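You operate a simulated robot arm through the tools that you are given. There is no shell and no other tool. Be economical: measure what you need, move in short steps, check, and stop when the job is done.

Carry out the task below with a simulated two-armed robot. There is one attempt and no reset: what you move stays moved.

Task
Put the orange sock on the glass of the light board away on the back of the bench. Put two of the cream labels from the top of the checking table on the top of the window bench. Take the blue yarn cone on the far end of the belt and put it away on the upper shelf of the yarn rack. Put the cream thread cone from the top of the packing table on the tray of the bag sealer. Take the box marked "chalk" from the top of the window bench and put it on the low shelf of the window bench. Do these in any order. Set down upright: blue yarn cone, cream thread cone.

It is judged by the outcome, as a careful person would: the job done as asked, and still so three seconds after it is handed in. It fails if anything else is knocked over, pushed out of place, dropped, spilled or broken.

Robot
Two 6-joint arms with two-finger parallel grippers on one trunk, on a base that drives. Base frame: it is fixed to the floor where the robot stands at the start and does not move with it; the origin is under the middle of the robot, x ahead of it, y to its left, z up; the surface under the hand at the start is at about z = 800. Readings come in mm, rad, newtons and seconds.
The left shoulder is at the start at [280, 185, 1055], the right one opposite. With the tool pointing down near the work surface each hand reaches from about 560 to 940 mm from the robot's upright axis, wherever it stands, measured 20 degrees to its own side. Places, roughly: back of the bench (140x22 cm) [880, -1520, 860]; blue yarn cone [500, 1750, 750]; chalk box, ticket box [-1750, 3000, 750]; cream label [500, -250, 750]; cream thread cone [500, 2500, 750]; low shelf of the window bench [-2200, 3200, 200]; orange sock [500, 0, 750]; top of the window bench [-2300, 3200, 800]; tray of the bag sealer (24x20 cm) [480, 2740, 880]; upper shelf of the yarn rack [-2300, -4600, 1400]. Payload 1.57 kg a hand.
The tool frame of a hand sits at the grasp point between the pads (the TCP): z along the fingers, y along the line on which they close. The tips reach 30 mm beyond it. The gripper opens to 80 mm. The fingers are 17 mm wide and 12 mm thick; the gripper's body (40 by 82 mm) begins 80 mm behind the TCP.
Orientation is that of the tool frame in the base frame, as a unit quaternion [x, y, z, w]. With the fingers straight down and closing along the base's y, the tool's x points along the base's -x, its y along +y and its z along -z.

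Tools
- The arms move only by the tool arm_command. It takes "left_commands", "right_commands" or both (then of equal length, played together; a hand with none holds still); each is a list of rows, each an object of numbers (a shift or turn left out is 0, a gripper value left out holds the last): "tx", "ty", "tz": the shift along the tool's x, y, z in mm; "wx", "wy", "wz": the turn, a rotation vector about the tool's x, y, z in rad; "grip": the finger opening in mm, from 0 to 80. In form: [{"tx": .., "ty": .., "tz": .., "wx": .., "wy": .., "wz": .., "grip": ..}, ...]. A call has 1 to 10 rows; each row is the pose to reach, as a shift and turn from the pose commanded when the call began, along the tool's axes at that moment. Rows are played at 5 a second. More than 50 mm and 0.15 rad between two rows, or a gripper value outside its range, and nothing of the call is played. Where a pose cannot be reached the arm comes as near as it can. A force on the tool above 40 N (or 10 N above the force at the start of the call, whichever is more), or a blocked arm, ends the call early, and 0.2 s more pass. Each finger travels about 153 mm/s and halts on what it meets, pressing with about 25 N; the grip force reading is that of the motor and also rises with nothing between the fingers. The clock runs only during rows and for 0.2 s after the last one: add rows that repeat a pose to give the fingers time. The reply holds the time, the measured pose of the TCP, the force on the tool along the base axes, the opening and the grip force, in the units named above and with some noise, with the torque about the TCP (base axes, N m) and any sound that the robot's microphone picked up.
- Cameras (640 x 400 px; columns grow to the right, rows downward): "scene" is now at [222.8, -41, 1487.4]; the picture's right is [-0.53, -0.85, 0.00], its down [-0.68, 0.42, -0.60] and it looks along [0.51, -0.32, -0.80] (base axes); focal length 294 px, centre (320, 200). "left" rides on the left gripper at [72, 7, -122] in its tool frame; the picture's right is [-0.09, 1.00, 0.00], its down [-0.84, -0.08, -0.54] and it looks along [-0.54, -0.05, 0.84] (tool axes); focal length 238 px, centre (320, 200). "right" rides on the right gripper at [72, -7, -122] in its tool frame; the picture's right is [0.09, 1.00, 0.00], its down [-0.84, 0.08, -0.54] and it looks along [-0.54, 0.05, 0.84] (tool axes); focal length 238 px, centre (320, 200). There is no depth. A picture from a camera that has moved, and an enlarged one, comes with that camera's place and axes in the base frame and with its lens.
- get_image(camera): a new picture of that camera. It takes no simulated time.
- move_column(by): slides the trunk up (or, below 0, down) by that many mm; the arms and the scene camera ride with it, the base frame stays. It gives what a move gives, with no picture.
- steer(legs): drives the robot by 1 to 6 legs, each [ahead, turn to the left] in mm and rad, along the robot's own axes; the way and the turn of a leg run together, so that a leg with both is an arc; at most 1500 mm and 3.142 rad a leg. The arms and the cameras ride along, it lands a little off, and it stops where it bumps. It gives what a move gives.
- turn_head(pan, tilt): turns the head with the scene camera to pan (to the left, within 1.501 rad either way) and tilt (down, from -0.506 to 1.204), counted from straight ahead of the robot. It gives what a move gives.
- inspect(camera, box): a new picture of the part [left, top, right, bottom] of that camera's present view, enlarged. It takes no simulated time.
- sign_off(): hands the job in; it is judged then, once.

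Work in short steps. Places have to be worked out from the pictures, the camera data and where the tool is seen: move nearer, look again, correct. Check each grasp and each placing, and mend what went wrong. You have 186 turns and 166 pictures in all, those below and enlarged ones among them. Open the grippers and draw the arms clear of the work before you hand the job in, unless the task says otherwise; then end with one line.

The tools are called after "Call:" as name(argument=value, ...) on one line, values as JSON. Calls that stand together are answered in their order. arm_command: Moves the arms, as the interface text tells. Its arguments: {"type":"object","properties":{"left_commands":{"type":"array","items":{"type":"object","properties":{"tx":{"type":"number"},"ty":{"type":"number"},"tz":{"type":"number"},"wx":{"type":"number"},"wy":{"type":"number"},"wz":{"type":"number"},"grip":{"type":"number"}}}},"right_commands":{"type":"array","items":{"type":"object","properties":{"tx":{"type":"number"},"ty":{"type":"number"},"tz":{"type":"number"},"wx":{"type":"number"},"wy":{"type":"number"},"wz":{"type":"number"},"grip":{"type":"number"}}}}},"required":[]} The other tools are called the same way: move_column (by) slides the trunk up or down; steer (legs) drives the base; turn_head (pan, tilt) turns the head that bears the scene camera; get_image (camera) takes a picture; inspect (camera, box) takes an enlarged picture of a part of a camera's view; sign_off () hands the job in.

At the start:

```text
clock: 0.0
left_tool_pos: [608.2, -4.4, 1112.8]
left_tcp_rot: [0.0, 1.0, 0.0, 0.0]
left_wrist_force: [-0.7, -0.6, -0.6]
left_torque: [-0.02, -0.01, 0.01]
left_grip_width: 80.0
left_gripper_force: 0.0
right_tool_pos: [442.7, -393.6, 1069.9]
right_tcp_rot: [0.0, 1.0, 0.0, 0.001]
right_wrist_force: [0.2, 0.5, -0.1]
right_torque: [0.02, -0.01, -0.02]
right_grip_width: 79.8
right_gripper_force: 0.1
trunk travel left (down, up): [-750.0, 240.0]
robot x, y, heading: [0.2, 2.5, 0.003]
head pan, tilt: [-0.557, 0.923]
```

scene: 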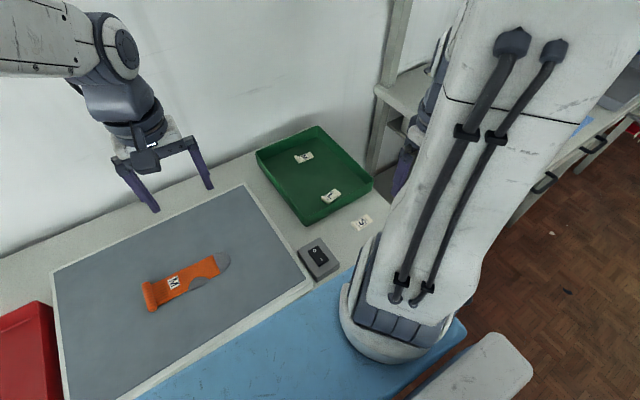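
right: 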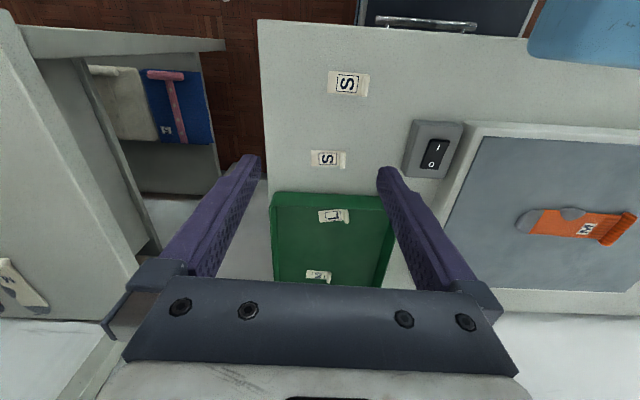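
left: 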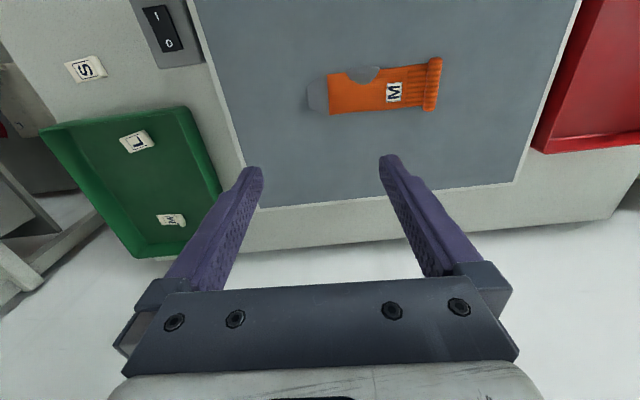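

I'll look around first: the sock up close, then the area to the right where the bench is.

Call:
inspect(camera="left", box=[280, 30, 480, 155])

Call:
turn_head(pan=-1.3, tilt=0.5)

Call:
get_image(camera="scene")

Call:
turn_head(pan=1.2, tilt=0.4)

Call:
get_image(camera="scene")

```text
3.20 times, centred on (380, 92) of left
camera zoom: at [536.6, 2.1, 1235.3], right [0.09, 1.0, 0.0], down [0.84, -0.08, 0.54], along [0.54, -0.05, -0.84], focal length 763 px, centre (128, 544)
```

zoom: 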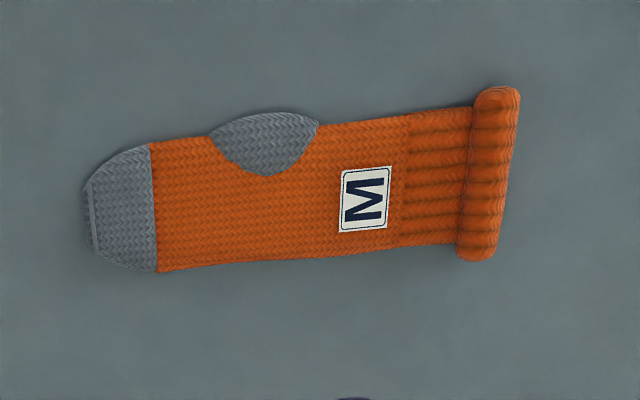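

```text
clock: 1.1
left_tool_pos: [608.9, -3.2, 1113.4]
left_tcp_rot: [-0.001, 1.0, 0.0, 0.0]
left_wrist_force: [-0.7, 0.7, 0.6]
left_torque: [0.04, 0.0, -0.01]
left_grip_width: 80.0
left_gripper_force: 0.2
right_tool_pos: [442.5, -393.0, 1070.5]
right_tcp_rot: [-0.001, 1.0, 0.0, 0.0]
right_wrist_force: [-0.2, -0.6, -0.1]
right_torque: [-0.02, 0.02, -0.03]
right_grip_width: 79.8
right_gripper_force: 0.1
trunk travel left (down, up): [-750.0, 240.0]
robot x, y, heading: [-1.6, 1.9, 0.008]
head pan, tilt: [-1.3, 0.499]
```

```text
161 pictures are left
camera scene: at [184.2, -89.4, 1523.0], right [-0.96, -0.27, 0.0], down [-0.13, 0.46, -0.88], along [0.24, -0.85, -0.48], focal length 294 px, centre (320, 200)
```

scene: 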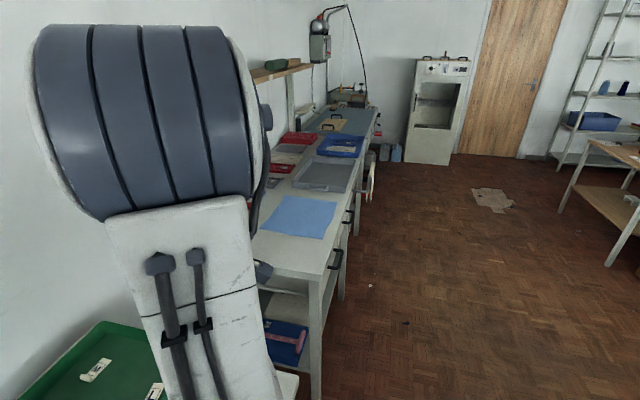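

```text
clock: 3.4
left_tool_pos: [608.8, -4.3, 1112.4]
left_tcp_rot: [-0.001, 1.0, 0.0, 0.0]
left_wrist_force: [-0.3, -0.3, 1.2]
left_torque: [0.0, 0.03, 0.02]
left_grip_width: 80.0
left_gripper_force: 0.1
right_tool_pos: [443.2, -393.0, 1071.0]
right_tcp_rot: [0.0, 1.0, 0.0, 0.0]
right_wrist_force: [0.2, -0.6, -0.9]
right_torque: [0.02, -0.03, 0.03]
right_grip_width: 79.9
right_gripper_force: 0.1
trunk travel left (down, up): [-750.0, 240.0]
robot x, y, heading: [1.0, 3.2, -0.001]
head pan, tilt: [1.201, 0.4]
```

```text
160 pictures are left
camera scene: at [193.4, 84.6, 1532.2], right [0.93, -0.36, 0.0], down [-0.14, -0.36, -0.92], along [0.33, 0.86, -0.39], focal length 294 px, centre (320, 200)
```

scene: 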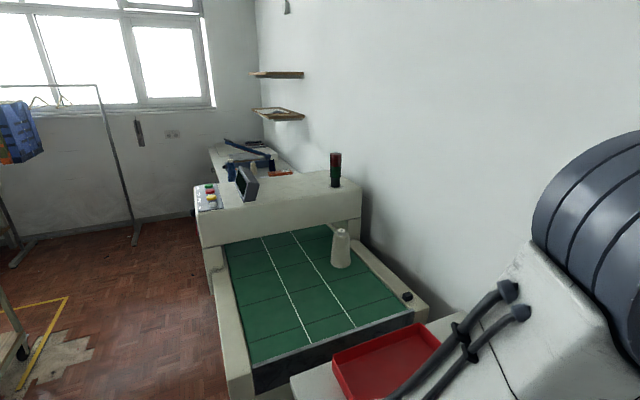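

The sock is about 225 mm long along y, roughly 61 mm across at the ankle near (608, 122). I turn the left hand 90° above it so it closes along x, and at the same time look at the labels with the right camera.

Call:
arm_command(left_commands=[{"ty": 12, "tz": 10, "wz": -0.15}, {"ty": 24, "tz": 20, "wz": -0.3}, {"ty": 36, "tz": 30, "wz": -0.45}, {"ty": 48, "tz": 40, "wz": -0.6}, {"ty": 60, "tz": 50, "wz": -0.75}, {"ty": 72, "tz": 60, "wz": -0.9}, {"ty": 84, "tz": 70, "wz": -1.05}, {"ty": 96, "tz": 80, "wz": -1.2}, {"ty": 108, "tz": 90, "wz": -1.35}, {"ty": 124, "tz": 100, "wz": -1.5}])

Call:
get_image(camera="left")

Call:
inspect(camera="right", box=[280, 50, 400, 125])

Call:
inspect(camera="right", box=[260, 130, 380, 205])

```text
clock: 5.6
left_tool_pos: [609.8, 120.8, 1013.0]
left_tcp_rot: [-0.683, 0.73, 0.0, 0.0]
left_wrist_force: [0.3, 0.3, 0.4]
left_torque: [-0.01, -0.02, -0.07]
left_grip_width: 79.9
left_gripper_force: 0.1
right_tool_pos: [442.3, -392.9, 1069.6]
right_tcp_rot: [0.0, 1.0, 0.0, -0.001]
right_wrist_force: [-0.2, 0.3, 0.4]
right_torque: [0.03, -0.04, 0.03]
right_grip_width: 80.0
right_gripper_force: 0.0
trunk travel left (down, up): [-750.0, 240.0]
robot x, y, heading: [-3.5, -0.7, -0.005]
head pan, tilt: [1.201, 0.4]
```

```text
159 pictures are left
camera left: at [597.3, 47.8, 1134.9], right [-0.99, 0.16, 0.0], down [0.13, 0.83, 0.54], along [0.09, 0.54, -0.84], focal length 238 px, centre (320, 200)
```

left: 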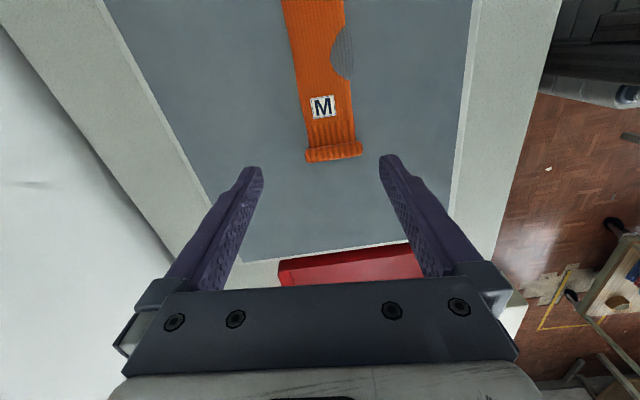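

```text
5.33 times, centred on (340, 88) of right
camera zoom: at [370.7, -399.9, 1192.6], right [-0.09, 1.0, 0.0], down [0.84, 0.08, 0.54], along [0.54, 0.05, -0.84], focal length 1271 px, centre (213, 800)
```

zoom: 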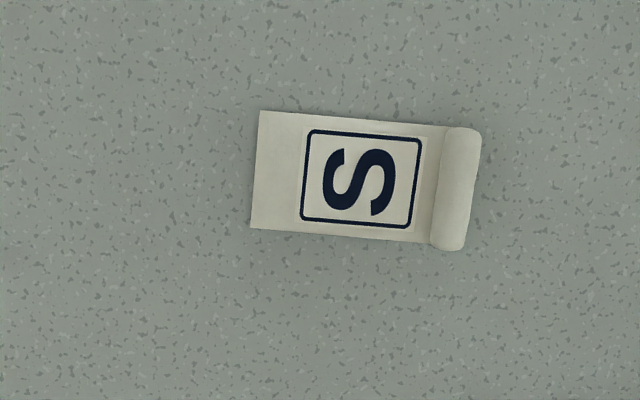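

```text
5.33 times, centred on (320, 168) of right
camera zoom: at [370.7, -399.9, 1192.6], right [-0.09, 1.0, 0.0], down [0.84, 0.08, 0.54], along [0.54, 0.05, -0.84], focal length 1271 px, centre (320, 373)
```

zoom: 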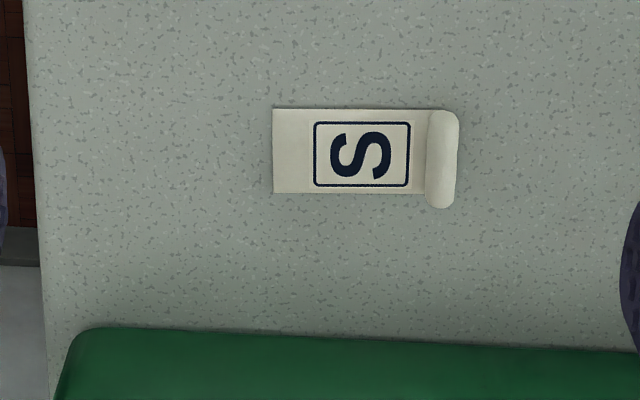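

Two views triangulate the sock's M at about (606, 110), with the glass near z≈835. I finish the turn and lower to just above it.

Call:
arm_command(left_commands=[{"tx": 5, "ty": 2, "tz": 45, "wz": -0.07}, {"tx": 11, "ty": 3, "tz": 85, "wz": -0.07}, {"tx": 11, "ty": 3, "tz": 105, "wz": -0.07}], right_commands=[{"tz": 5}, {"tz": 10}, {"tz": 10}])

Call:
get_image(camera="left")

```text
clock: 6.4
left_tool_pos: [606.7, 111.0, 905.6]
left_tcp_rot: [-0.707, 0.707, 0.0, 0.0]
left_wrist_force: [0.1, 0.6, -0.5]
left_torque: [-0.02, 0.01, 0.0]
left_grip_width: 80.1
left_gripper_force: 0.1
right_tool_pos: [443.0, -392.9, 1059.9]
right_tcp_rot: [0.0, 1.0, 0.001, 0.0]
right_wrist_force: [-0.9, 0.1, 0.4]
right_torque: [0.03, 0.0, 0.01]
right_grip_width: 80.0
right_gripper_force: 0.2
trunk travel left (down, up): [-750.0, 240.0]
robot x, y, heading: [2.7, 1.0, -0.005]
head pan, tilt: [1.201, 0.4]
```

```text
156 pictures are left
camera left: at [599.2, 38.1, 1027.9], right [-1.0, 0.09, 0.0], down [0.08, 0.84, 0.54], along [0.05, 0.54, -0.84], focal length 238 px, centre (320, 200)
```

left: 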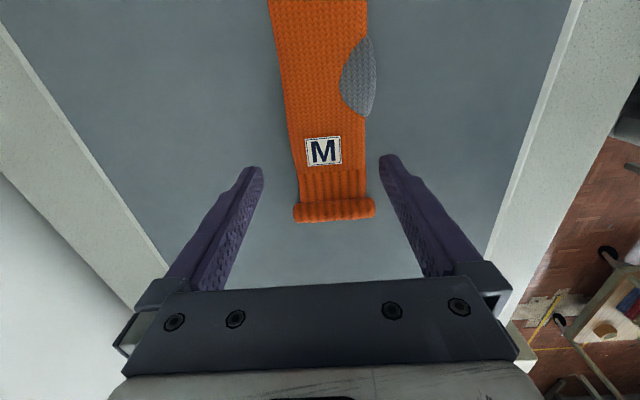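

Sock centre near the cuff reads x≈598, y≈130; I shift there and lower to about 15 mm above the likely surface.

Call:
arm_command(left_commands=[{"tx": -19, "ty": 9, "tz": 5}, {"tx": -19, "ty": 9, "tz": 30}, {"tx": -19, "ty": 9, "tz": 30}])

Call:
get_image(camera="left")

```text
clock: 7.2
left_tool_pos: [596.9, 128.7, 880.5]
left_tcp_rot: [0.707, -0.707, 0.001, -0.002]
left_wrist_force: [1.9, 3.1, 36.7]
left_torque: [0.14, 1.58, -0.04]
left_grip_width: 78.6
left_gripper_force: 0.1
right_tool_pos: [441.7, -392.3, 1061.7]
right_tcp_rot: [0.0, 1.0, 0.0, 0.0]
right_wrist_force: [-0.4, -0.5, 0.3]
right_torque: [0.0, 0.03, 0.01]
right_grip_width: 80.1
right_gripper_force: 0.0
trunk travel left (down, up): [-750.0, 240.0]
robot x, y, heading: [3.9, 4.8, -0.001]
head pan, tilt: [1.201, 0.4]
```

```text
155 pictures are left
camera left: at [589.7, 56.4, 1002.5], right [-1.0, 0.09, 0.0], down [0.08, 0.84, 0.54], along [0.05, 0.54, -0.84], focal length 238 px, centre (320, 200)
```

left: 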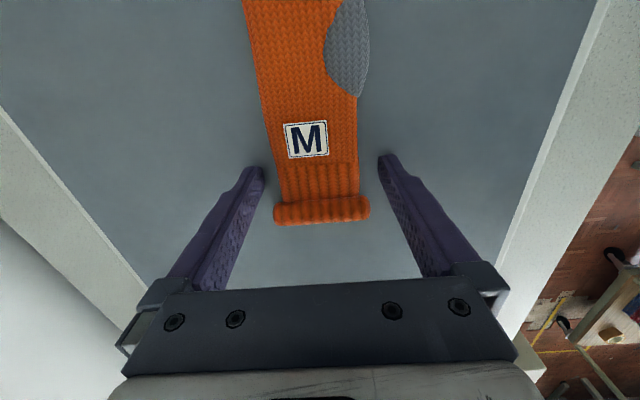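

The tips touch the glass at TCP z≈880 (glass about z=850), with the sock between the fingers. I rise 3 mm from the surface and close.

Call:
arm_command(left_commands=[{"tz": -5, "grip": 80}, {"tz": -5, "grip": 40}, {"tz": -5, "grip": 20}, {"tz": -5, "grip": 10}, {"tz": -5, "grip": 10}])

Call:
get_image(camera="left")

```text
clock: 8.4
left_tool_pos: [596.5, 129.4, 882.6]
left_tcp_rot: [-0.706, 0.708, -0.001, 0.0]
left_wrist_force: [1.0, 0.3, -0.4]
left_torque: [0.01, 0.02, 0.03]
left_grip_width: 69.3
left_gripper_force: 25.3
right_tool_pos: [442.8, -393.3, 1059.5]
right_tcp_rot: [0.0, 1.0, 0.0, 0.0]
right_wrist_force: [0.7, -0.5, 0.0]
right_torque: [0.02, 0.01, 0.0]
right_grip_width: 79.9
right_gripper_force: 0.1
trunk travel left (down, up): [-750.0, 240.0]
robot x, y, heading: [-0.6, 1.3, 0.002]
head pan, tilt: [1.201, 0.4]
```

```text
154 pictures are left
camera left: at [589.3, 56.3, 1005.2], right [-1.0, 0.09, 0.0], down [0.08, 0.84, 0.54], along [0.05, 0.54, -0.84], focal length 238 px, centre (320, 200)
```

left: 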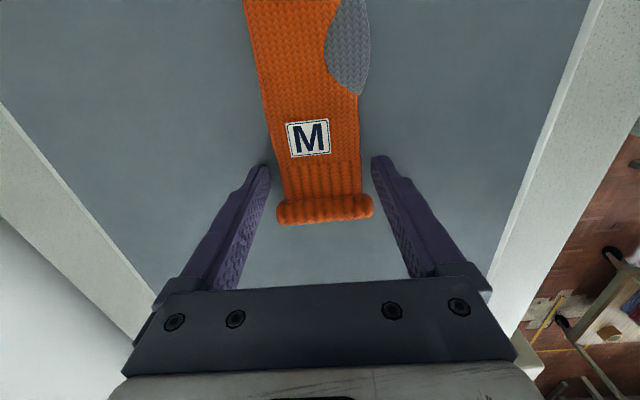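

The fingers stopped at 69 mm at 25 N. I lift gently to see whether the sock comes along.

Call:
arm_command(left_commands=[{"tz": -30}, {"tz": -70}, {"tz": -120}, {"tz": -120}])

Call:
get_image(camera="left")

```text
clock: 9.4
left_tool_pos: [594.4, 129.7, 1004.7]
left_tcp_rot: [-0.706, 0.708, 0.0, 0.0]
left_wrist_force: [-0.3, 1.4, 0.2]
left_torque: [0.01, -0.02, -0.03]
left_grip_width: 9.8
left_gripper_force: 0.0
right_tool_pos: [442.2, -392.3, 1060.6]
right_tcp_rot: [0.0, 1.0, 0.0, 0.0]
right_wrist_force: [0.1, 0.7, 0.3]
right_torque: [-0.02, 0.03, 0.02]
right_grip_width: 80.1
right_gripper_force: 0.0
trunk travel left (down, up): [-750.0, 240.0]
robot x, y, heading: [1.5, 1.4, 0.002]
head pan, tilt: [1.201, 0.4]
```

```text
153 pictures are left
camera left: at [587.1, 56.5, 1128.5], right [-1.0, 0.09, 0.0], down [0.08, 0.84, 0.54], along [0.05, 0.54, -0.84], focal length 238 px, centre (320, 200)
```

left: 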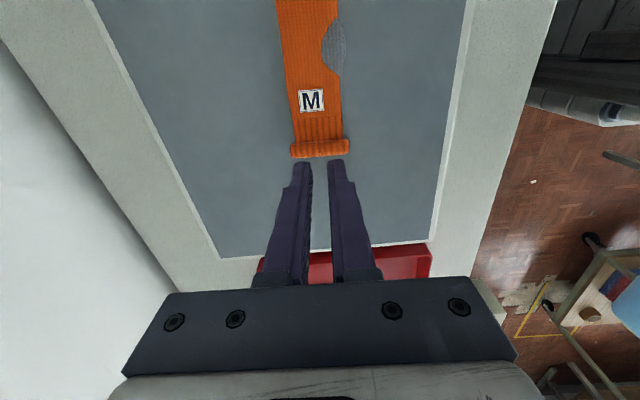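

It slipped: the sock stayed on the glass, practically unmoved. The rolled cuff is thicker and about 68 mm long at (597, 158); I'll grip there, with the tips right down near the glass.

Call:
arm_command(left_commands=[{"tx": -28, "ty": -2, "tz": 20, "grip": 80}, {"tx": -28, "ty": -2, "tz": 60}, {"tx": -28, "ty": -2, "tz": 100}, {"tx": -28, "ty": -2, "tz": 110}, {"tx": -28, "ty": -2, "tz": 110}])

Call:
get_image(camera="left")

```text
clock: 10.6
left_tool_pos: [599.2, 158.3, 894.0]
left_tcp_rot: [-0.706, 0.708, 0.0, 0.0]
left_wrist_force: [0.2, 0.2, 0.5]
left_torque: [0.0, 0.01, -0.01]
left_grip_width: 80.1
left_gripper_force: 0.1
right_tool_pos: [443.9, -393.0, 1059.7]
right_tcp_rot: [-0.001, 1.0, 0.001, 0.001]
right_wrist_force: [0.6, 0.0, 0.0]
right_torque: [-0.02, 0.03, 0.02]
right_grip_width: 80.0
right_gripper_force: 0.1
trunk travel left (down, up): [-750.0, 240.0]
robot x, y, heading: [-2.4, 0.2, 0.0]
head pan, tilt: [1.201, 0.4]
```

```text
152 pictures are left
camera left: at [592.1, 84.1, 1016.1], right [-1.0, 0.09, 0.0], down [0.08, 0.84, 0.54], along [0.05, 0.54, -0.84], focal length 238 px, centre (320, 200)
```

left: 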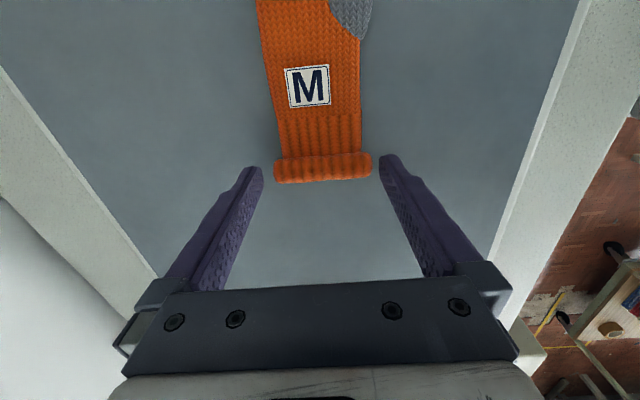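

The cuff sits squarely between the fingertips. I lower the last bit until touching the glass, then back off slightly and close.

Call:
arm_command(left_commands=[{"tx": -2, "tz": 8}, {"tx": -3, "tz": 12}, {"tx": -3, "tz": 12}])

Call:
arm_command(left_commands=[{"grip": 60}, {"grip": 40}, {"grip": 40}, {"grip": 40}])

Call:
get_image(camera="left")

```text
clock: 11.4
left_tool_pos: [598.5, 160.6, 880.3]
left_tcp_rot: [-0.707, 0.707, 0.001, 0.0]
left_wrist_force: [0.3, -0.2, -0.4]
left_torque: [0.01, 0.0, 0.03]
left_grip_width: 80.1
left_gripper_force: 0.0
right_tool_pos: [442.9, -392.1, 1059.8]
right_tcp_rot: [0.0, 1.0, 0.0, -0.001]
right_wrist_force: [-0.6, 0.8, -0.4]
right_torque: [0.02, 0.0, 0.03]
right_grip_width: 79.9
right_gripper_force: 0.0
trunk travel left (down, up): [-750.0, 240.0]
robot x, y, heading: [-0.3, -1.5, 0.0]
head pan, tilt: [1.201, 0.4]
```

```text
clock: 12.4
left_tool_pos: [598.3, 160.4, 882.3]
left_tcp_rot: [-0.706, 0.708, 0.0, 0.0]
left_wrist_force: [-0.1, 0.8, 0.3]
left_torque: [-0.01, -0.01, 0.04]
left_grip_width: 69.0
left_gripper_force: 25.0
right_tool_pos: [443.2, -392.9, 1061.1]
right_tcp_rot: [0.0, 1.0, 0.0, 0.001]
right_wrist_force: [0.2, -0.3, 0.3]
right_torque: [0.0, -0.01, -0.01]
right_grip_width: 79.9
right_gripper_force: 0.0
trunk travel left (down, up): [-750.0, 240.0]
robot x, y, heading: [1.9, -1.0, 0.003]
head pan, tilt: [1.201, 0.4]
```

```text
151 pictures are left
camera left: at [591.3, 87.4, 1003.6], right [-1.0, 0.09, 0.0], down [0.08, 0.84, 0.54], along [0.05, 0.54, -0.84], focal length 238 px, centre (320, 200)
```

left: 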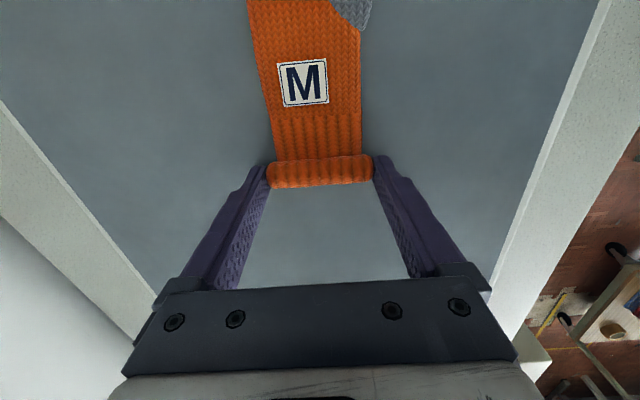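

Now no floor contact here, so earlier contact may have been the sock itself and the glass is lower. I reopen, go lower until touch, and close again.

Call:
arm_command(left_commands=[{"grip": 80}, {"grip": 80}, {"tz": 3}, {"tz": 6}, {"tz": 9}, {"tz": 9}])

```text
clock: 13.3
left_tool_pos: [599.0, 160.5, 879.7]
left_tcp_rot: [0.707, -0.707, 0.001, -0.001]
left_wrist_force: [-2.4, -0.6, 27.8]
left_torque: [-0.01, 1.28, -0.05]
left_grip_width: 79.8
left_gripper_force: 0.0
right_tool_pos: [441.5, -392.7, 1060.6]
right_tcp_rot: [0.0, 1.0, 0.0, 0.0]
right_wrist_force: [-0.5, 0.3, 0.8]
right_torque: [0.02, -0.02, -0.01]
right_grip_width: 80.1
right_gripper_force: 0.1
trunk travel left (down, up): [-750.0, 240.0]
robot x, y, heading: [-3.1, -1.5, -0.001]
head pan, tilt: [1.201, 0.4]
stopped in row 4 (left hand): the force on the tool passed its limit at 49 N (the readings are from after the stop); the commanded pose is now the measured one
```

Glass is confirmed at about z=850. I close right here and lift slowly.

Call:
arm_command(left_commands=[{"tz": -1, "grip": 80}, {"tz": -1, "grip": 50}, {"tz": -1, "grip": 50}, {"tz": -1, "grip": 30}, {"tz": -1, "grip": 30}, {"tz": -10, "grip": 30}, {"tz": -25}, {"tz": -25}])

Call:
get_image(camera="left")

```text
clock: 14.5
left_tool_pos: [598.7, 159.6, 880.6]
left_tcp_rot: [0.707, -0.707, 0.001, 0.0]
left_wrist_force: [-4.3, -0.8, 24.4]
left_torque: [-0.07, 0.53, 0.05]
left_grip_width: 68.5
left_gripper_force: 25.4
right_tool_pos: [443.0, -393.7, 1059.8]
right_tcp_rot: [0.001, 1.0, -0.001, 0.0]
right_wrist_force: [0.1, 0.1, 0.2]
right_torque: [0.02, 0.01, 0.0]
right_grip_width: 80.2
right_gripper_force: 0.1
trunk travel left (down, up): [-750.0, 240.0]
robot x, y, heading: [-0.9, 1.2, -0.001]
head pan, tilt: [1.201, 0.4]
stopped in row 5 (left hand): the force on the tool passed its limit at 40 N (the readings are from after the stop); the commanded pose is now the measured one
```

```text
150 pictures are left
camera left: at [591.1, 86.9, 1002.4], right [-1.0, 0.09, 0.0], down [0.08, 0.84, 0.54], along [0.05, 0.54, -0.84], focal length 238 px, centre (320, 200)
```

left: 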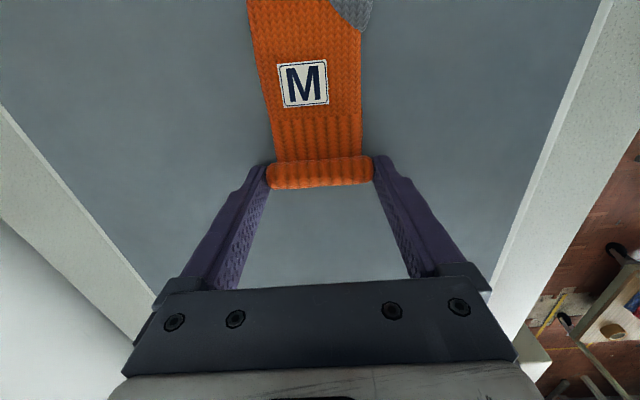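

Gripped at 68.5 mm with the tips at the glass; now the lift.

Call:
arm_command(left_commands=[{"tz": -3}, {"tz": -10}, {"tz": -25}, {"tz": -50}, {"tz": -50}])

Call:
get_image(camera="left")

```text
clock: 15.7
left_tool_pos: [597.8, 160.4, 929.2]
left_tcp_rot: [-0.707, 0.707, 0.0, 0.0]
left_wrist_force: [-0.1, -0.7, -0.3]
left_torque: [0.05, -0.03, 0.03]
left_grip_width: 68.7
left_gripper_force: 25.0
right_tool_pos: [442.8, -394.0, 1060.6]
right_tcp_rot: [0.0, 1.0, -0.001, 0.0]
right_wrist_force: [-0.7, 0.9, 0.7]
right_torque: [0.0, 0.01, -0.04]
right_grip_width: 80.1
right_gripper_force: 0.2
trunk travel left (down, up): [-750.0, 240.0]
robot x, y, heading: [-2.8, 1.1, -0.003]
head pan, tilt: [1.201, 0.4]
```

```text
149 pictures are left
camera left: at [590.7, 86.2, 1052.2], right [-1.0, 0.09, 0.0], down [0.08, 0.84, 0.54], along [0.05, 0.54, -0.84], focal length 238 px, centre (320, 200)
```

left: 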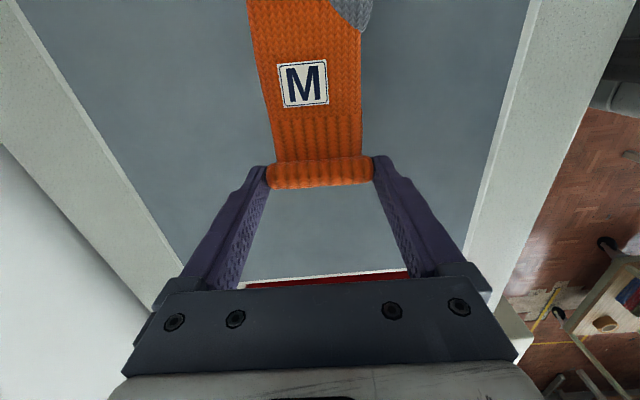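

The sock is held firmly. I raise it, back the robot up 100 mm, and turn the right hand 90° to take the near S label by its rolled end.

Call:
arm_command(left_commands=[{"tz": -15}, {"tz": -30}, {"tz": -45}, {"tz": -60}, {"tz": -75}, {"tz": -90}, {"tz": -105}, {"tz": -120}, {"tz": -135}, {"tz": -150}], right_commands=[{"wz": 0.15}, {"wz": 0.3}, {"wz": 0.45}, {"wz": 0.6}, {"wz": 0.75}, {"wz": 0.9}, {"wz": 1.05}, {"wz": 1.2}, {"wz": 1.35}, {"wz": 1.5}])

Call:
steer(legs=[[-100, 0]])

Call:
get_image(camera="right")

```text
clock: 17.9
left_tool_pos: [598.9, 158.8, 1080.4]
left_tcp_rot: [0.707, -0.707, 0.0, 0.0]
left_wrist_force: [0.7, 0.0, -0.2]
left_torque: [0.04, -0.01, 0.03]
left_grip_width: 68.9
left_gripper_force: 25.1
right_tool_pos: [442.5, -392.7, 1062.6]
right_tcp_rot: [0.683, 0.731, -0.001, 0.001]
right_wrist_force: [0.1, -0.8, -0.9]
right_torque: [-0.02, -0.01, -0.01]
right_grip_width: 80.0
right_gripper_force: 0.0
trunk travel left (down, up): [-750.0, 240.0]
robot x, y, heading: [1.5, 3.1, -0.003]
head pan, tilt: [1.201, 0.4]
```

```text
clock: 19.0
left_tool_pos: [499.7, 160.3, 1079.0]
left_tcp_rot: [0.708, -0.706, 0.0, 0.0]
left_wrist_force: [0.9, 0.6, -0.5]
left_torque: [0.0, 0.02, 0.03]
left_grip_width: 69.0
left_gripper_force: 25.6
right_tool_pos: [344.7, -392.2, 1061.4]
right_tcp_rot: [0.68, 0.733, 0.0, 0.001]
right_wrist_force: [0.5, -0.1, 0.3]
right_torque: [0.0, 0.03, -0.03]
right_grip_width: 80.2
right_gripper_force: 0.1
trunk travel left (down, up): [-750.0, 240.0]
robot x, y, heading: [-98.8, -2.0, 0.006]
head pan, tilt: [1.201, 0.4]
```

```text
148 pictures are left
camera right: at [332.4, -320.9, 1183.0], right [0.99, 0.16, 0.0], down [0.14, -0.83, 0.54], along [0.09, -0.53, -0.84], focal length 238 px, centre (320, 200)
```

right: 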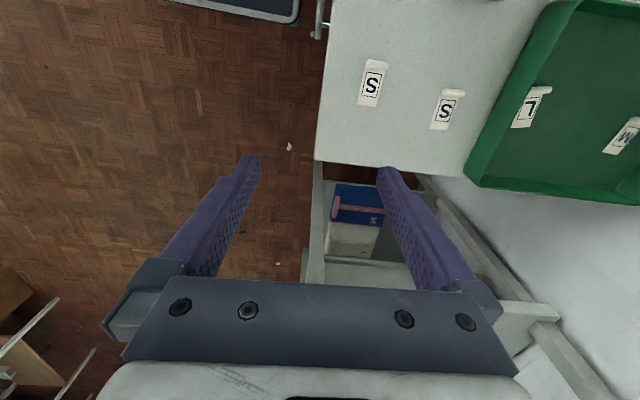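

Two views put the table at z≈800 and the near S label's roll at about (413, -328). I move the right hand above it, down to z≈900.

Call:
arm_command(right_commands=[{"tx": 15, "ty": 18, "tz": 30, "wz": 0.07}, {"tx": 30, "ty": 36, "tz": 60, "wz": 0.07}, {"tx": 45, "ty": 54, "tz": 95, "wz": 0.07}, {"tx": 59, "ty": 72, "tz": 130, "wz": 0.07}, {"tx": 59, "ty": 72, "tz": 160, "wz": 0.07}, {"tx": 59, "ty": 72, "tz": 160, "wz": 0.07}])

Call:
get_image(camera="right")

```text
clock: 20.4
left_tool_pos: [498.8, 160.0, 1078.3]
left_tcp_rot: [0.708, -0.706, -0.001, 0.0]
left_wrist_force: [-0.7, 0.4, -0.2]
left_torque: [-0.02, 0.01, 0.01]
left_grip_width: 68.7
left_gripper_force: 25.2
right_tool_pos: [409.0, -329.8, 897.3]
right_tcp_rot: [0.706, 0.709, 0.0, 0.0]
right_wrist_force: [-0.5, -0.1, 0.1]
right_torque: [-0.02, -0.01, -0.01]
right_grip_width: 80.3
right_gripper_force: 0.1
trunk travel left (down, up): [-750.0, 240.0]
robot x, y, heading: [-100.3, -2.5, -0.001]
head pan, tilt: [1.201, 0.4]
```

```text
147 pictures are left
camera right: at [401.1, -258.0, 1020.4], right [1.0, 0.09, 0.0], down [0.08, -0.84, 0.54], along [0.05, -0.54, -0.84], focal length 238 px, centre (320, 200)
```

right: 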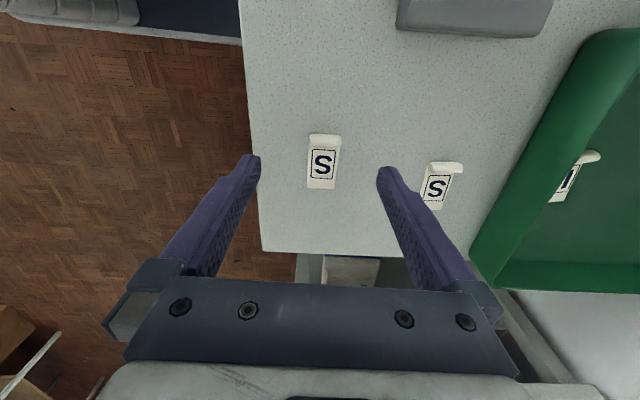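

The roll is centred under the hand. I lower with the opening reduced to 60 and touch down gently near the table.

Call:
arm_command(right_commands=[{"ty": 3, "tz": 25, "grip": 60}, {"ty": 3, "tz": 50}, {"ty": 3, "tz": 60}, {"ty": 3, "tz": 63}, {"ty": 3, "tz": 65}])

Call:
get_image(camera="right")

```text
clock: 21.6
left_tool_pos: [499.0, 160.3, 1080.4]
left_tcp_rot: [-0.707, 0.707, 0.0, 0.0]
left_wrist_force: [-0.5, 0.6, -0.4]
left_torque: [0.04, 0.03, 0.01]
left_grip_width: 68.8
left_gripper_force: 25.5
right_tool_pos: [414.8, -329.0, 834.9]
right_tcp_rot: [0.706, 0.709, 0.001, 0.001]
right_wrist_force: [-0.9, 0.1, -0.1]
right_torque: [0.02, 0.0, 0.02]
right_grip_width: 60.0
right_gripper_force: 0.0
trunk travel left (down, up): [-750.0, 240.0]
robot x, y, heading: [-101.6, 4.0, 0.0]
head pan, tilt: [1.201, 0.4]
```

```text
146 pictures are left
camera right: at [406.9, -257.5, 957.5], right [1.0, 0.09, 0.0], down [0.08, -0.84, 0.54], along [0.05, -0.54, -0.84], focal length 238 px, centre (320, 200)
```

right: 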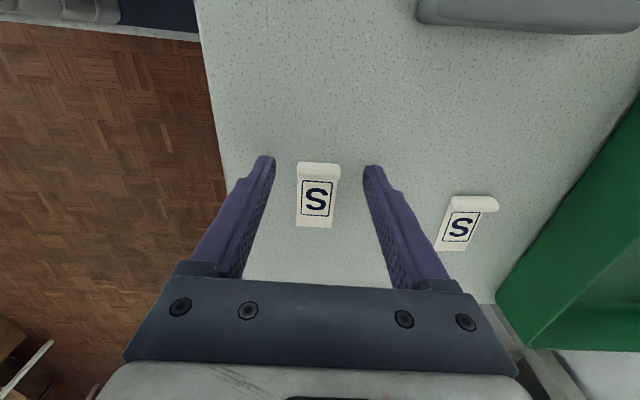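

Aligned. A few mm lower, then close.

Call:
arm_command(right_commands=[{"tz": 2}, {"tz": 3}, {"tz": 3, "grip": 40}, {"tz": 3, "grip": 20}, {"tz": 3, "grip": 20}, {"tz": 3, "grip": 20}])

Call:
arm_command(right_commands=[{"tz": -10}, {"tz": -40}, {"tz": -80}, {"tz": -80}])

Call:
get_image(camera="right")

```text
clock: 23.0
left_tool_pos: [499.8, 161.1, 1080.0]
left_tcp_rot: [0.708, -0.706, -0.001, 0.0]
left_wrist_force: [0.4, 0.2, 0.1]
left_torque: [0.01, 0.0, -0.01]
left_grip_width: 68.9
left_gripper_force: 25.4
right_tool_pos: [414.1, -329.1, 833.3]
right_tcp_rot: [0.706, 0.708, 0.0, -0.001]
right_wrist_force: [-0.1, -0.2, 1.7]
right_torque: [0.0, 0.0, 0.02]
right_grip_width: 26.5
right_gripper_force: 25.0
trunk travel left (down, up): [-750.0, 240.0]
robot x, y, heading: [-99.3, 0.4, 0.001]
head pan, tilt: [1.201, 0.4]
```

```text
clock: 24.0
left_tool_pos: [499.5, 160.6, 1079.8]
left_tcp_rot: [0.707, -0.707, 0.0, 0.0]
left_wrist_force: [-0.6, 0.9, 0.0]
left_torque: [0.0, -0.03, 0.0]
left_grip_width: 68.5
left_gripper_force: 24.8
right_tool_pos: [415.2, -329.7, 912.3]
right_tcp_rot: [0.706, 0.709, 0.0, -0.001]
right_wrist_force: [-0.4, -1.3, -0.7]
right_torque: [0.01, -0.01, 0.0]
right_grip_width: 26.3
right_gripper_force: 24.7
trunk travel left (down, up): [-750.0, 240.0]
robot x, y, heading: [-99.8, 6.1, 0.003]
head pan, tilt: [1.201, 0.4]
```

```text
145 pictures are left
camera right: at [407.4, -257.6, 1033.7], right [1.0, 0.09, 0.0], down [0.08, -0.84, 0.54], along [0.05, -0.54, -0.84], focal length 238 px, centre (320, 200)
```

right: 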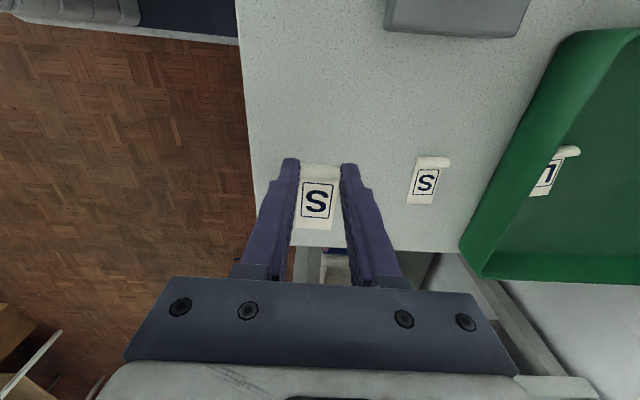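

The label is held (26 mm). I raise the right hand and look to the right for the route to the bench and the furniture nearby.

Call:
arm_command(right_commands=[{"tz": -40}, {"tz": -80}, {"tz": -120}, {"tz": -160}, {"tz": -160}])

Call:
turn_head(pan=-1.5, tilt=0.6)

Call:
get_image(camera="scene")

```text
clock: 25.2
left_tool_pos: [499.6, 158.9, 1079.3]
left_tcp_rot: [0.708, -0.706, 0.0, 0.0]
left_wrist_force: [-0.1, 0.2, -0.8]
left_torque: [0.0, -0.01, 0.0]
left_grip_width: 68.9
left_gripper_force: 25.1
right_tool_pos: [417.9, -329.4, 1070.8]
right_tcp_rot: [0.706, 0.709, 0.001, -0.001]
right_wrist_force: [-0.2, -1.1, -0.1]
right_torque: [0.0, 0.02, 0.01]
right_grip_width: 26.2
right_gripper_force: 25.4
trunk travel left (down, up): [-750.0, 240.0]
robot x, y, heading: [-102.9, -0.5, 0.001]
head pan, tilt: [1.201, 0.4]
```

```text
clock: 27.6
left_tool_pos: [499.0, 160.5, 1079.7]
left_tcp_rot: [0.707, -0.707, 0.0, 0.0]
left_wrist_force: [0.8, 0.3, 0.2]
left_torque: [0.03, -0.02, 0.01]
left_grip_width: 68.9
left_gripper_force: 25.2
right_tool_pos: [418.6, -329.4, 1070.9]
right_tcp_rot: [0.706, 0.709, 0.001, 0.0]
right_wrist_force: [0.8, 0.9, 0.3]
right_torque: [-0.02, -0.02, 0.0]
right_grip_width: 26.3
right_gripper_force: 25.1
trunk travel left (down, up): [-750.0, 240.0]
robot x, y, heading: [-100.2, -1.0, 0.004]
head pan, tilt: [-1.499, 0.6]
```

```text
144 pictures are left
camera scene: at [66.8, -89.7, 1514.0], right [-1.0, -0.07, 0.0], down [-0.04, 0.56, -0.83], along [0.06, -0.82, -0.56], focal length 294 px, centre (320, 200)
```

scene: 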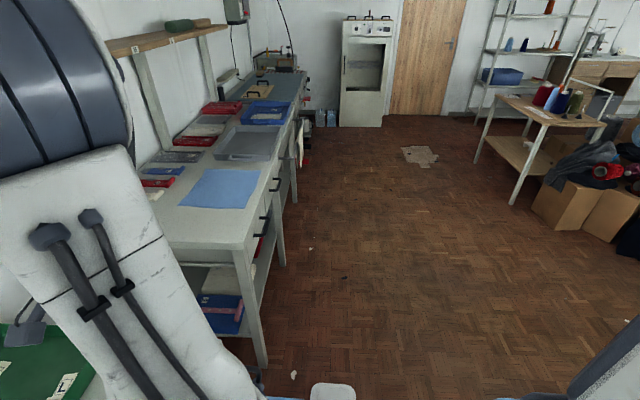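

The floor to the right is clear out to x≈-1400. I back up 400, turn right, drive 1500 along the bench and turn back to face it.

Call:
steer(legs=[[-400, 0], [0, -1.571], [1500, 0], [0, 1.571]])

Call:
turn_head(pan=0, tilt=0.5)

Call:
get_image(camera="scene")

```text
clock: 29.8
left_tool_pos: [179.7, 176.7, 1081.4]
left_tcp_rot: [0.714, -0.701, 0.001, 0.0]
left_wrist_force: [0.5, 0.0, -0.4]
left_torque: [0.02, -0.02, 0.01]
left_grip_width: 68.8
left_gripper_force: 24.8
right_tool_pos: [107.6, -314.7, 1070.9]
right_tcp_rot: [0.698, 0.716, 0.0, 0.0]
right_wrist_force: [0.2, 0.0, -0.3]
right_torque: [0.01, 0.04, -0.02]
right_grip_width: 26.0
right_gripper_force: 25.4
trunk travel left (down, up): [-750.0, 240.0]
robot x, y, heading: [-418.0, 8.8, 0.024]
head pan, tilt: [-1.499, 0.6]
stopped in leg 1: the robot was blocked; the commanded pose is now the measured one
```

```text
clock: 31.4
left_tool_pos: [178.4, 177.5, 1080.0]
left_tcp_rot: [0.714, -0.7, 0.001, -0.001]
left_wrist_force: [0.4, -0.9, -1.0]
left_torque: [0.01, -0.03, 0.0]
left_grip_width: 68.5
left_gripper_force: 24.7
right_tool_pos: [108.3, -313.0, 1070.1]
right_tcp_rot: [0.699, 0.715, -0.001, 0.0]
right_wrist_force: [-0.3, 0.1, -0.1]
right_torque: [-0.03, 0.05, 0.01]
right_grip_width: 26.1
right_gripper_force: 25.1
trunk travel left (down, up): [-750.0, 240.0]
robot x, y, heading: [-414.8, 6.7, 0.019]
head pan, tilt: [0.0, 0.499]
```

```text
143 pictures are left
camera scene: at [-165.3, 11.3, 1523.0], right [0.02, -1.0, 0.0], down [-0.48, -0.01, -0.88], along [0.88, 0.02, -0.48], focal length 294 px, centre (320, 200)
```

scene: 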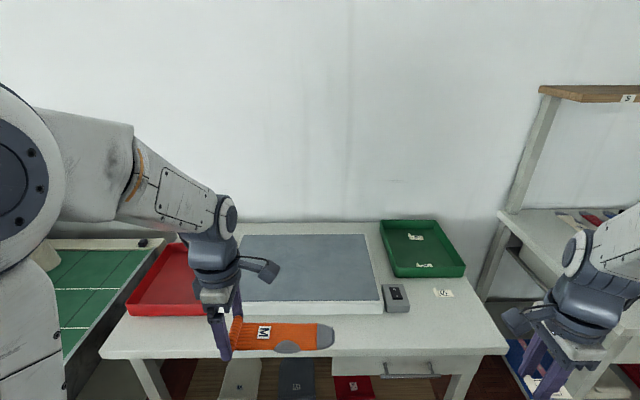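

Something behind blocked the robot. I move ahead a little and look over both sides to see what it is.

Call:
steer(legs=[[120, -0.02]])

Call:
turn_head(pan=1.5, tilt=0.7)

Call:
get_image(camera="scene")

Call:
turn_head(pan=-1.5, tilt=0.9)

Call:
get_image(camera="scene")

```text
clock: 32.6
left_tool_pos: [303.9, 166.6, 1079.9]
left_tcp_rot: [0.708, -0.707, 0.001, -0.001]
left_wrist_force: [-0.2, -0.6, -0.3]
left_torque: [0.02, -0.02, 0.02]
left_grip_width: 68.7
left_gripper_force: 24.4
right_tool_pos: [220.8, -322.8, 1069.9]
right_tcp_rot: [0.706, 0.708, 0.0, 0.0]
right_wrist_force: [-0.2, 0.1, 0.0]
right_torque: [0.03, -0.03, 0.01]
right_grip_width: 26.1
right_gripper_force: 25.0
trunk travel left (down, up): [-750.0, 240.0]
robot x, y, heading: [-294.5, 7.1, 0.004]
head pan, tilt: [0.0, 0.499]
```

```text
clock: 34.2
left_tool_pos: [303.3, 167.7, 1081.4]
left_tcp_rot: [0.708, -0.707, 0.001, -0.001]
left_wrist_force: [-0.9, -1.4, -1.3]
left_torque: [0.02, 0.02, 0.0]
left_grip_width: 68.5
left_gripper_force: 25.2
right_tool_pos: [223.7, -322.7, 1071.4]
right_tcp_rot: [0.706, 0.708, 0.001, -0.001]
right_wrist_force: [-0.6, 0.2, -0.1]
right_torque: [0.03, -0.02, -0.01]
right_grip_width: 26.3
right_gripper_force: 25.2
trunk travel left (down, up): [-750.0, 240.0]
robot x, y, heading: [-291.8, 9.4, 0.001]
head pan, tilt: [1.499, 0.7]
```

```text
142 pictures are left
camera scene: at [-129.1, 92.7, 1505.3], right [1.0, -0.07, 0.0], down [-0.04, -0.64, -0.77], along [0.05, 0.76, -0.64], focal length 294 px, centre (320, 200)
```

scene: 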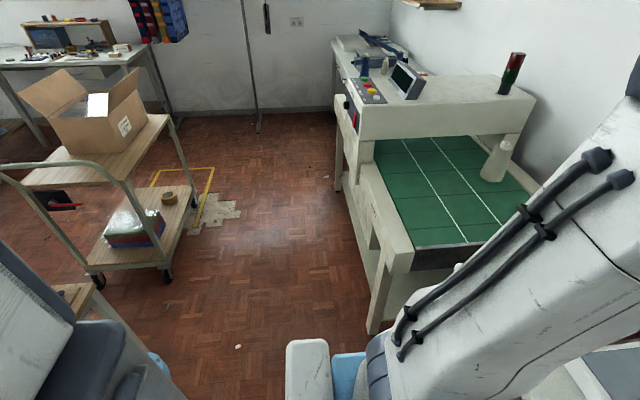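

```text
clock: 36.8
left_tool_pos: [304.1, 169.2, 1079.6]
left_tcp_rot: [0.708, -0.706, 0.001, -0.001]
left_wrist_force: [0.2, -0.2, -0.6]
left_torque: [0.0, 0.0, 0.0]
left_grip_width: 69.0
left_gripper_force: 24.3
right_tool_pos: [223.1, -322.0, 1071.1]
right_tcp_rot: [0.705, 0.709, 0.0, 0.0]
right_wrist_force: [-0.5, 0.3, -0.3]
right_torque: [0.0, 0.0, -0.04]
right_grip_width: 26.2
right_gripper_force: 25.1
trunk travel left (down, up): [-750.0, 240.0]
robot x, y, heading: [-293.6, 10.6, 0.006]
head pan, tilt: [-1.499, 0.901]
```

```text
141 pictures are left
camera scene: at [-129.1, -67.4, 1489.2], right [-1.0, -0.08, 0.0], down [-0.06, 0.78, -0.62], along [0.05, -0.62, -0.78], focal length 294 px, centre (320, 200)
```

scene: 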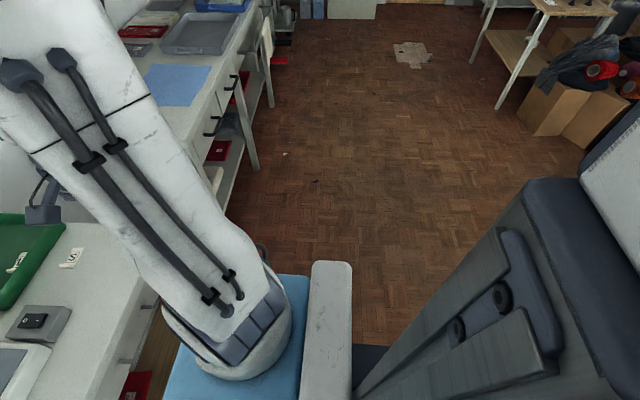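

Behind-left stands a wooden table; the right side is open. I turn here and drive along the bench.

Call:
steer(legs=[[0, -1.571], [1450, 0], [0, 1.571]])

Call:
turn_head(pan=0, tilt=0.5)

Call:
get_image(camera="scene")

```text
clock: 51.5
left_tool_pos: [313.2, -1275.8, 1081.8]
left_tcp_rot: [-0.697, 0.717, -0.001, 0.0]
left_wrist_force: [-0.3, 0.5, -0.3]
left_torque: [0.0, 0.0, 0.0]
left_grip_width: 68.7
left_gripper_force: 24.7
right_tool_pos: [217.3, -1761.1, 1070.5]
right_tcp_rot: [0.716, 0.698, 0.0, 0.001]
right_wrist_force: [-0.6, -0.5, 0.4]
right_torque: [0.01, 0.04, 0.0]
right_grip_width: 26.2
right_gripper_force: 24.6
trunk travel left (down, up): [-750.0, 240.0]
robot x, y, heading: [-290.8, -1416.3, -0.027]
head pan, tilt: [-1.499, 0.901]
```

```text
clock: 53.1
left_tool_pos: [313.0, -1275.0, 1080.9]
left_tcp_rot: [-0.697, 0.717, 0.0, 0.001]
left_wrist_force: [-0.5, 0.0, -0.3]
left_torque: [0.02, 0.03, 0.03]
left_grip_width: 68.5
left_gripper_force: 25.1
right_tool_pos: [217.5, -1762.3, 1070.5]
right_tcp_rot: [0.716, 0.698, 0.0, 0.0]
right_wrist_force: [0.2, -0.5, 0.1]
right_torque: [0.0, 0.03, -0.01]
right_grip_width: 26.3
right_gripper_force: 25.3
trunk travel left (down, up): [-750.0, 240.0]
robot x, y, heading: [-292.1, -1411.8, -0.028]
head pan, tilt: [0.0, 0.499]
```

```text
140 pictures are left
camera scene: at [-39.0, -1423.6, 1523.0], right [-0.03, -1.0, 0.0], down [-0.48, 0.01, -0.88], along [0.88, -0.02, -0.48], focal length 294 px, centre (320, 200)
```

scene: 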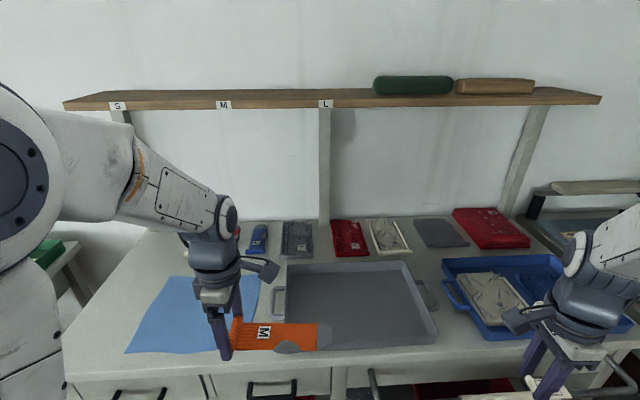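

The bench has a ledge marked S, M, L and sorted socks along its back. I zoom in to read how they're sorted.

Call:
inspect(camera="scene", box=[90, 80, 410, 280])

Call:
inspect(camera="scene", box=[220, 190, 540, 390])

```text
2.00 times, centred on (250, 180) of scene
camera zoom: at [-39.0, -1423.6, 1523.0], right [-0.03, -1.0, 0.0], down [-0.48, 0.01, -0.88], along [0.88, -0.02, -0.48], focal length 587 px, centre (460, 240)
```

zoom: 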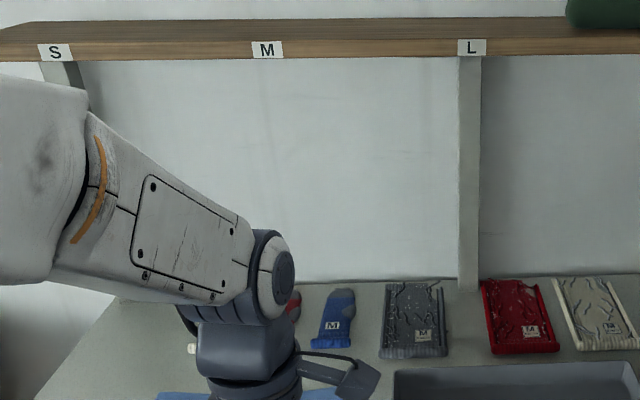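

```text
2.00 times, centred on (380, 290) of scene
camera zoom: at [-39.0, -1423.6, 1523.0], right [-0.03, -1.0, 0.0], down [-0.48, 0.01, -0.88], along [0.88, -0.02, -0.48], focal length 587 px, centre (200, 20)
```

zoom: 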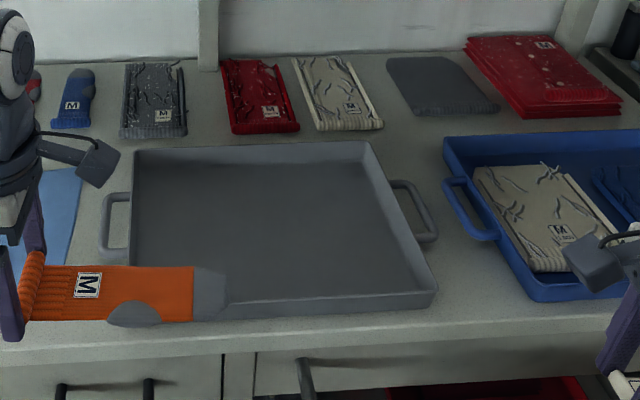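

The area under S/M tags is hidden by the left arm. The left hand camera looks that way, so I check it.

Call:
get_image(camera="left")

```text
137 pictures are left
camera left: at [303.9, -1348.1, 1203.0], right [-0.99, 0.12, 0.0], down [0.1, 0.83, 0.54], along [0.07, 0.54, -0.84], focal length 238 px, centre (320, 200)
```

left: 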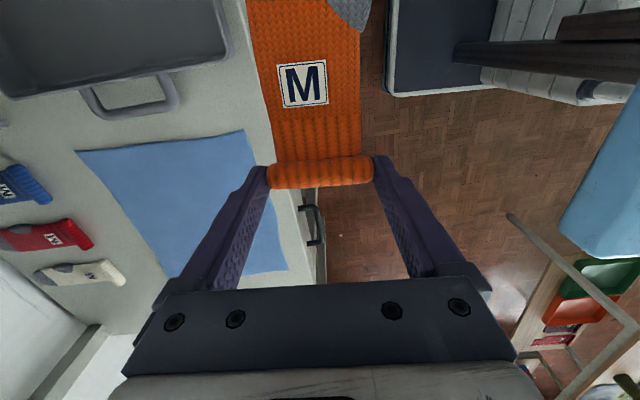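

Call:
inspect(camera="left", box=[0, 120, 160, 320])

```text
2.00 times, centred on (80, 220) of left
camera zoom: at [303.9, -1348.1, 1203.0], right [-0.99, 0.12, 0.0], down [0.1, 0.83, 0.54], along [0.07, 0.54, -0.84], focal length 477 px, centre (800, 160)
```

zoom: 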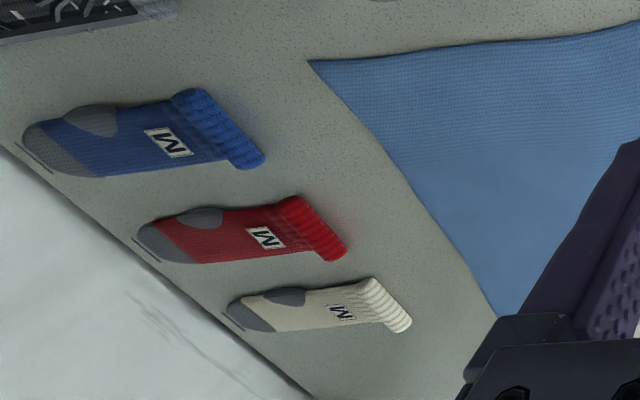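

Socks (cream, red, blue, all M) lie in a row 100 mm apart with toes to the wall; the next free place is left of the cream one, at y≈-908. I turn the left wrist another 90° so the toe points to the wall.

Call:
arm_command(left_commands=[{"wz": -0.15}, {"wz": -0.3}, {"wz": -0.45}, {"wz": -0.6}, {"wz": -0.75}, {"wz": -0.9}, {"wz": -1.05}, {"wz": -1.2}, {"wz": -1.35}, {"wz": -1.5}])

```text
clock: 55.3
left_tool_pos: [313.0, -1244.0, 1078.0]
left_tcp_rot: [0.998, -0.056, 0.001, 0.011]
left_wrist_force: [0.5, -0.1, -0.8]
left_torque: [0.03, 0.02, -0.01]
left_grip_width: 68.9
left_gripper_force: 24.9
left hand out of reach, approached as far as the arm can: row 10
right_tool_pos: [216.6, -1762.8, 1070.2]
right_tcp_rot: [0.716, 0.698, -0.001, 0.0]
right_wrist_force: [-0.3, 0.9, -0.5]
right_torque: [0.0, -0.02, 0.0]
right_grip_width: 26.3
right_gripper_force: 25.0
trunk travel left (down, up): [-750.0, 240.0]
robot x, y, heading: [-290.3, -1415.6, -0.031]
head pan, tilt: [0.0, 0.499]
```

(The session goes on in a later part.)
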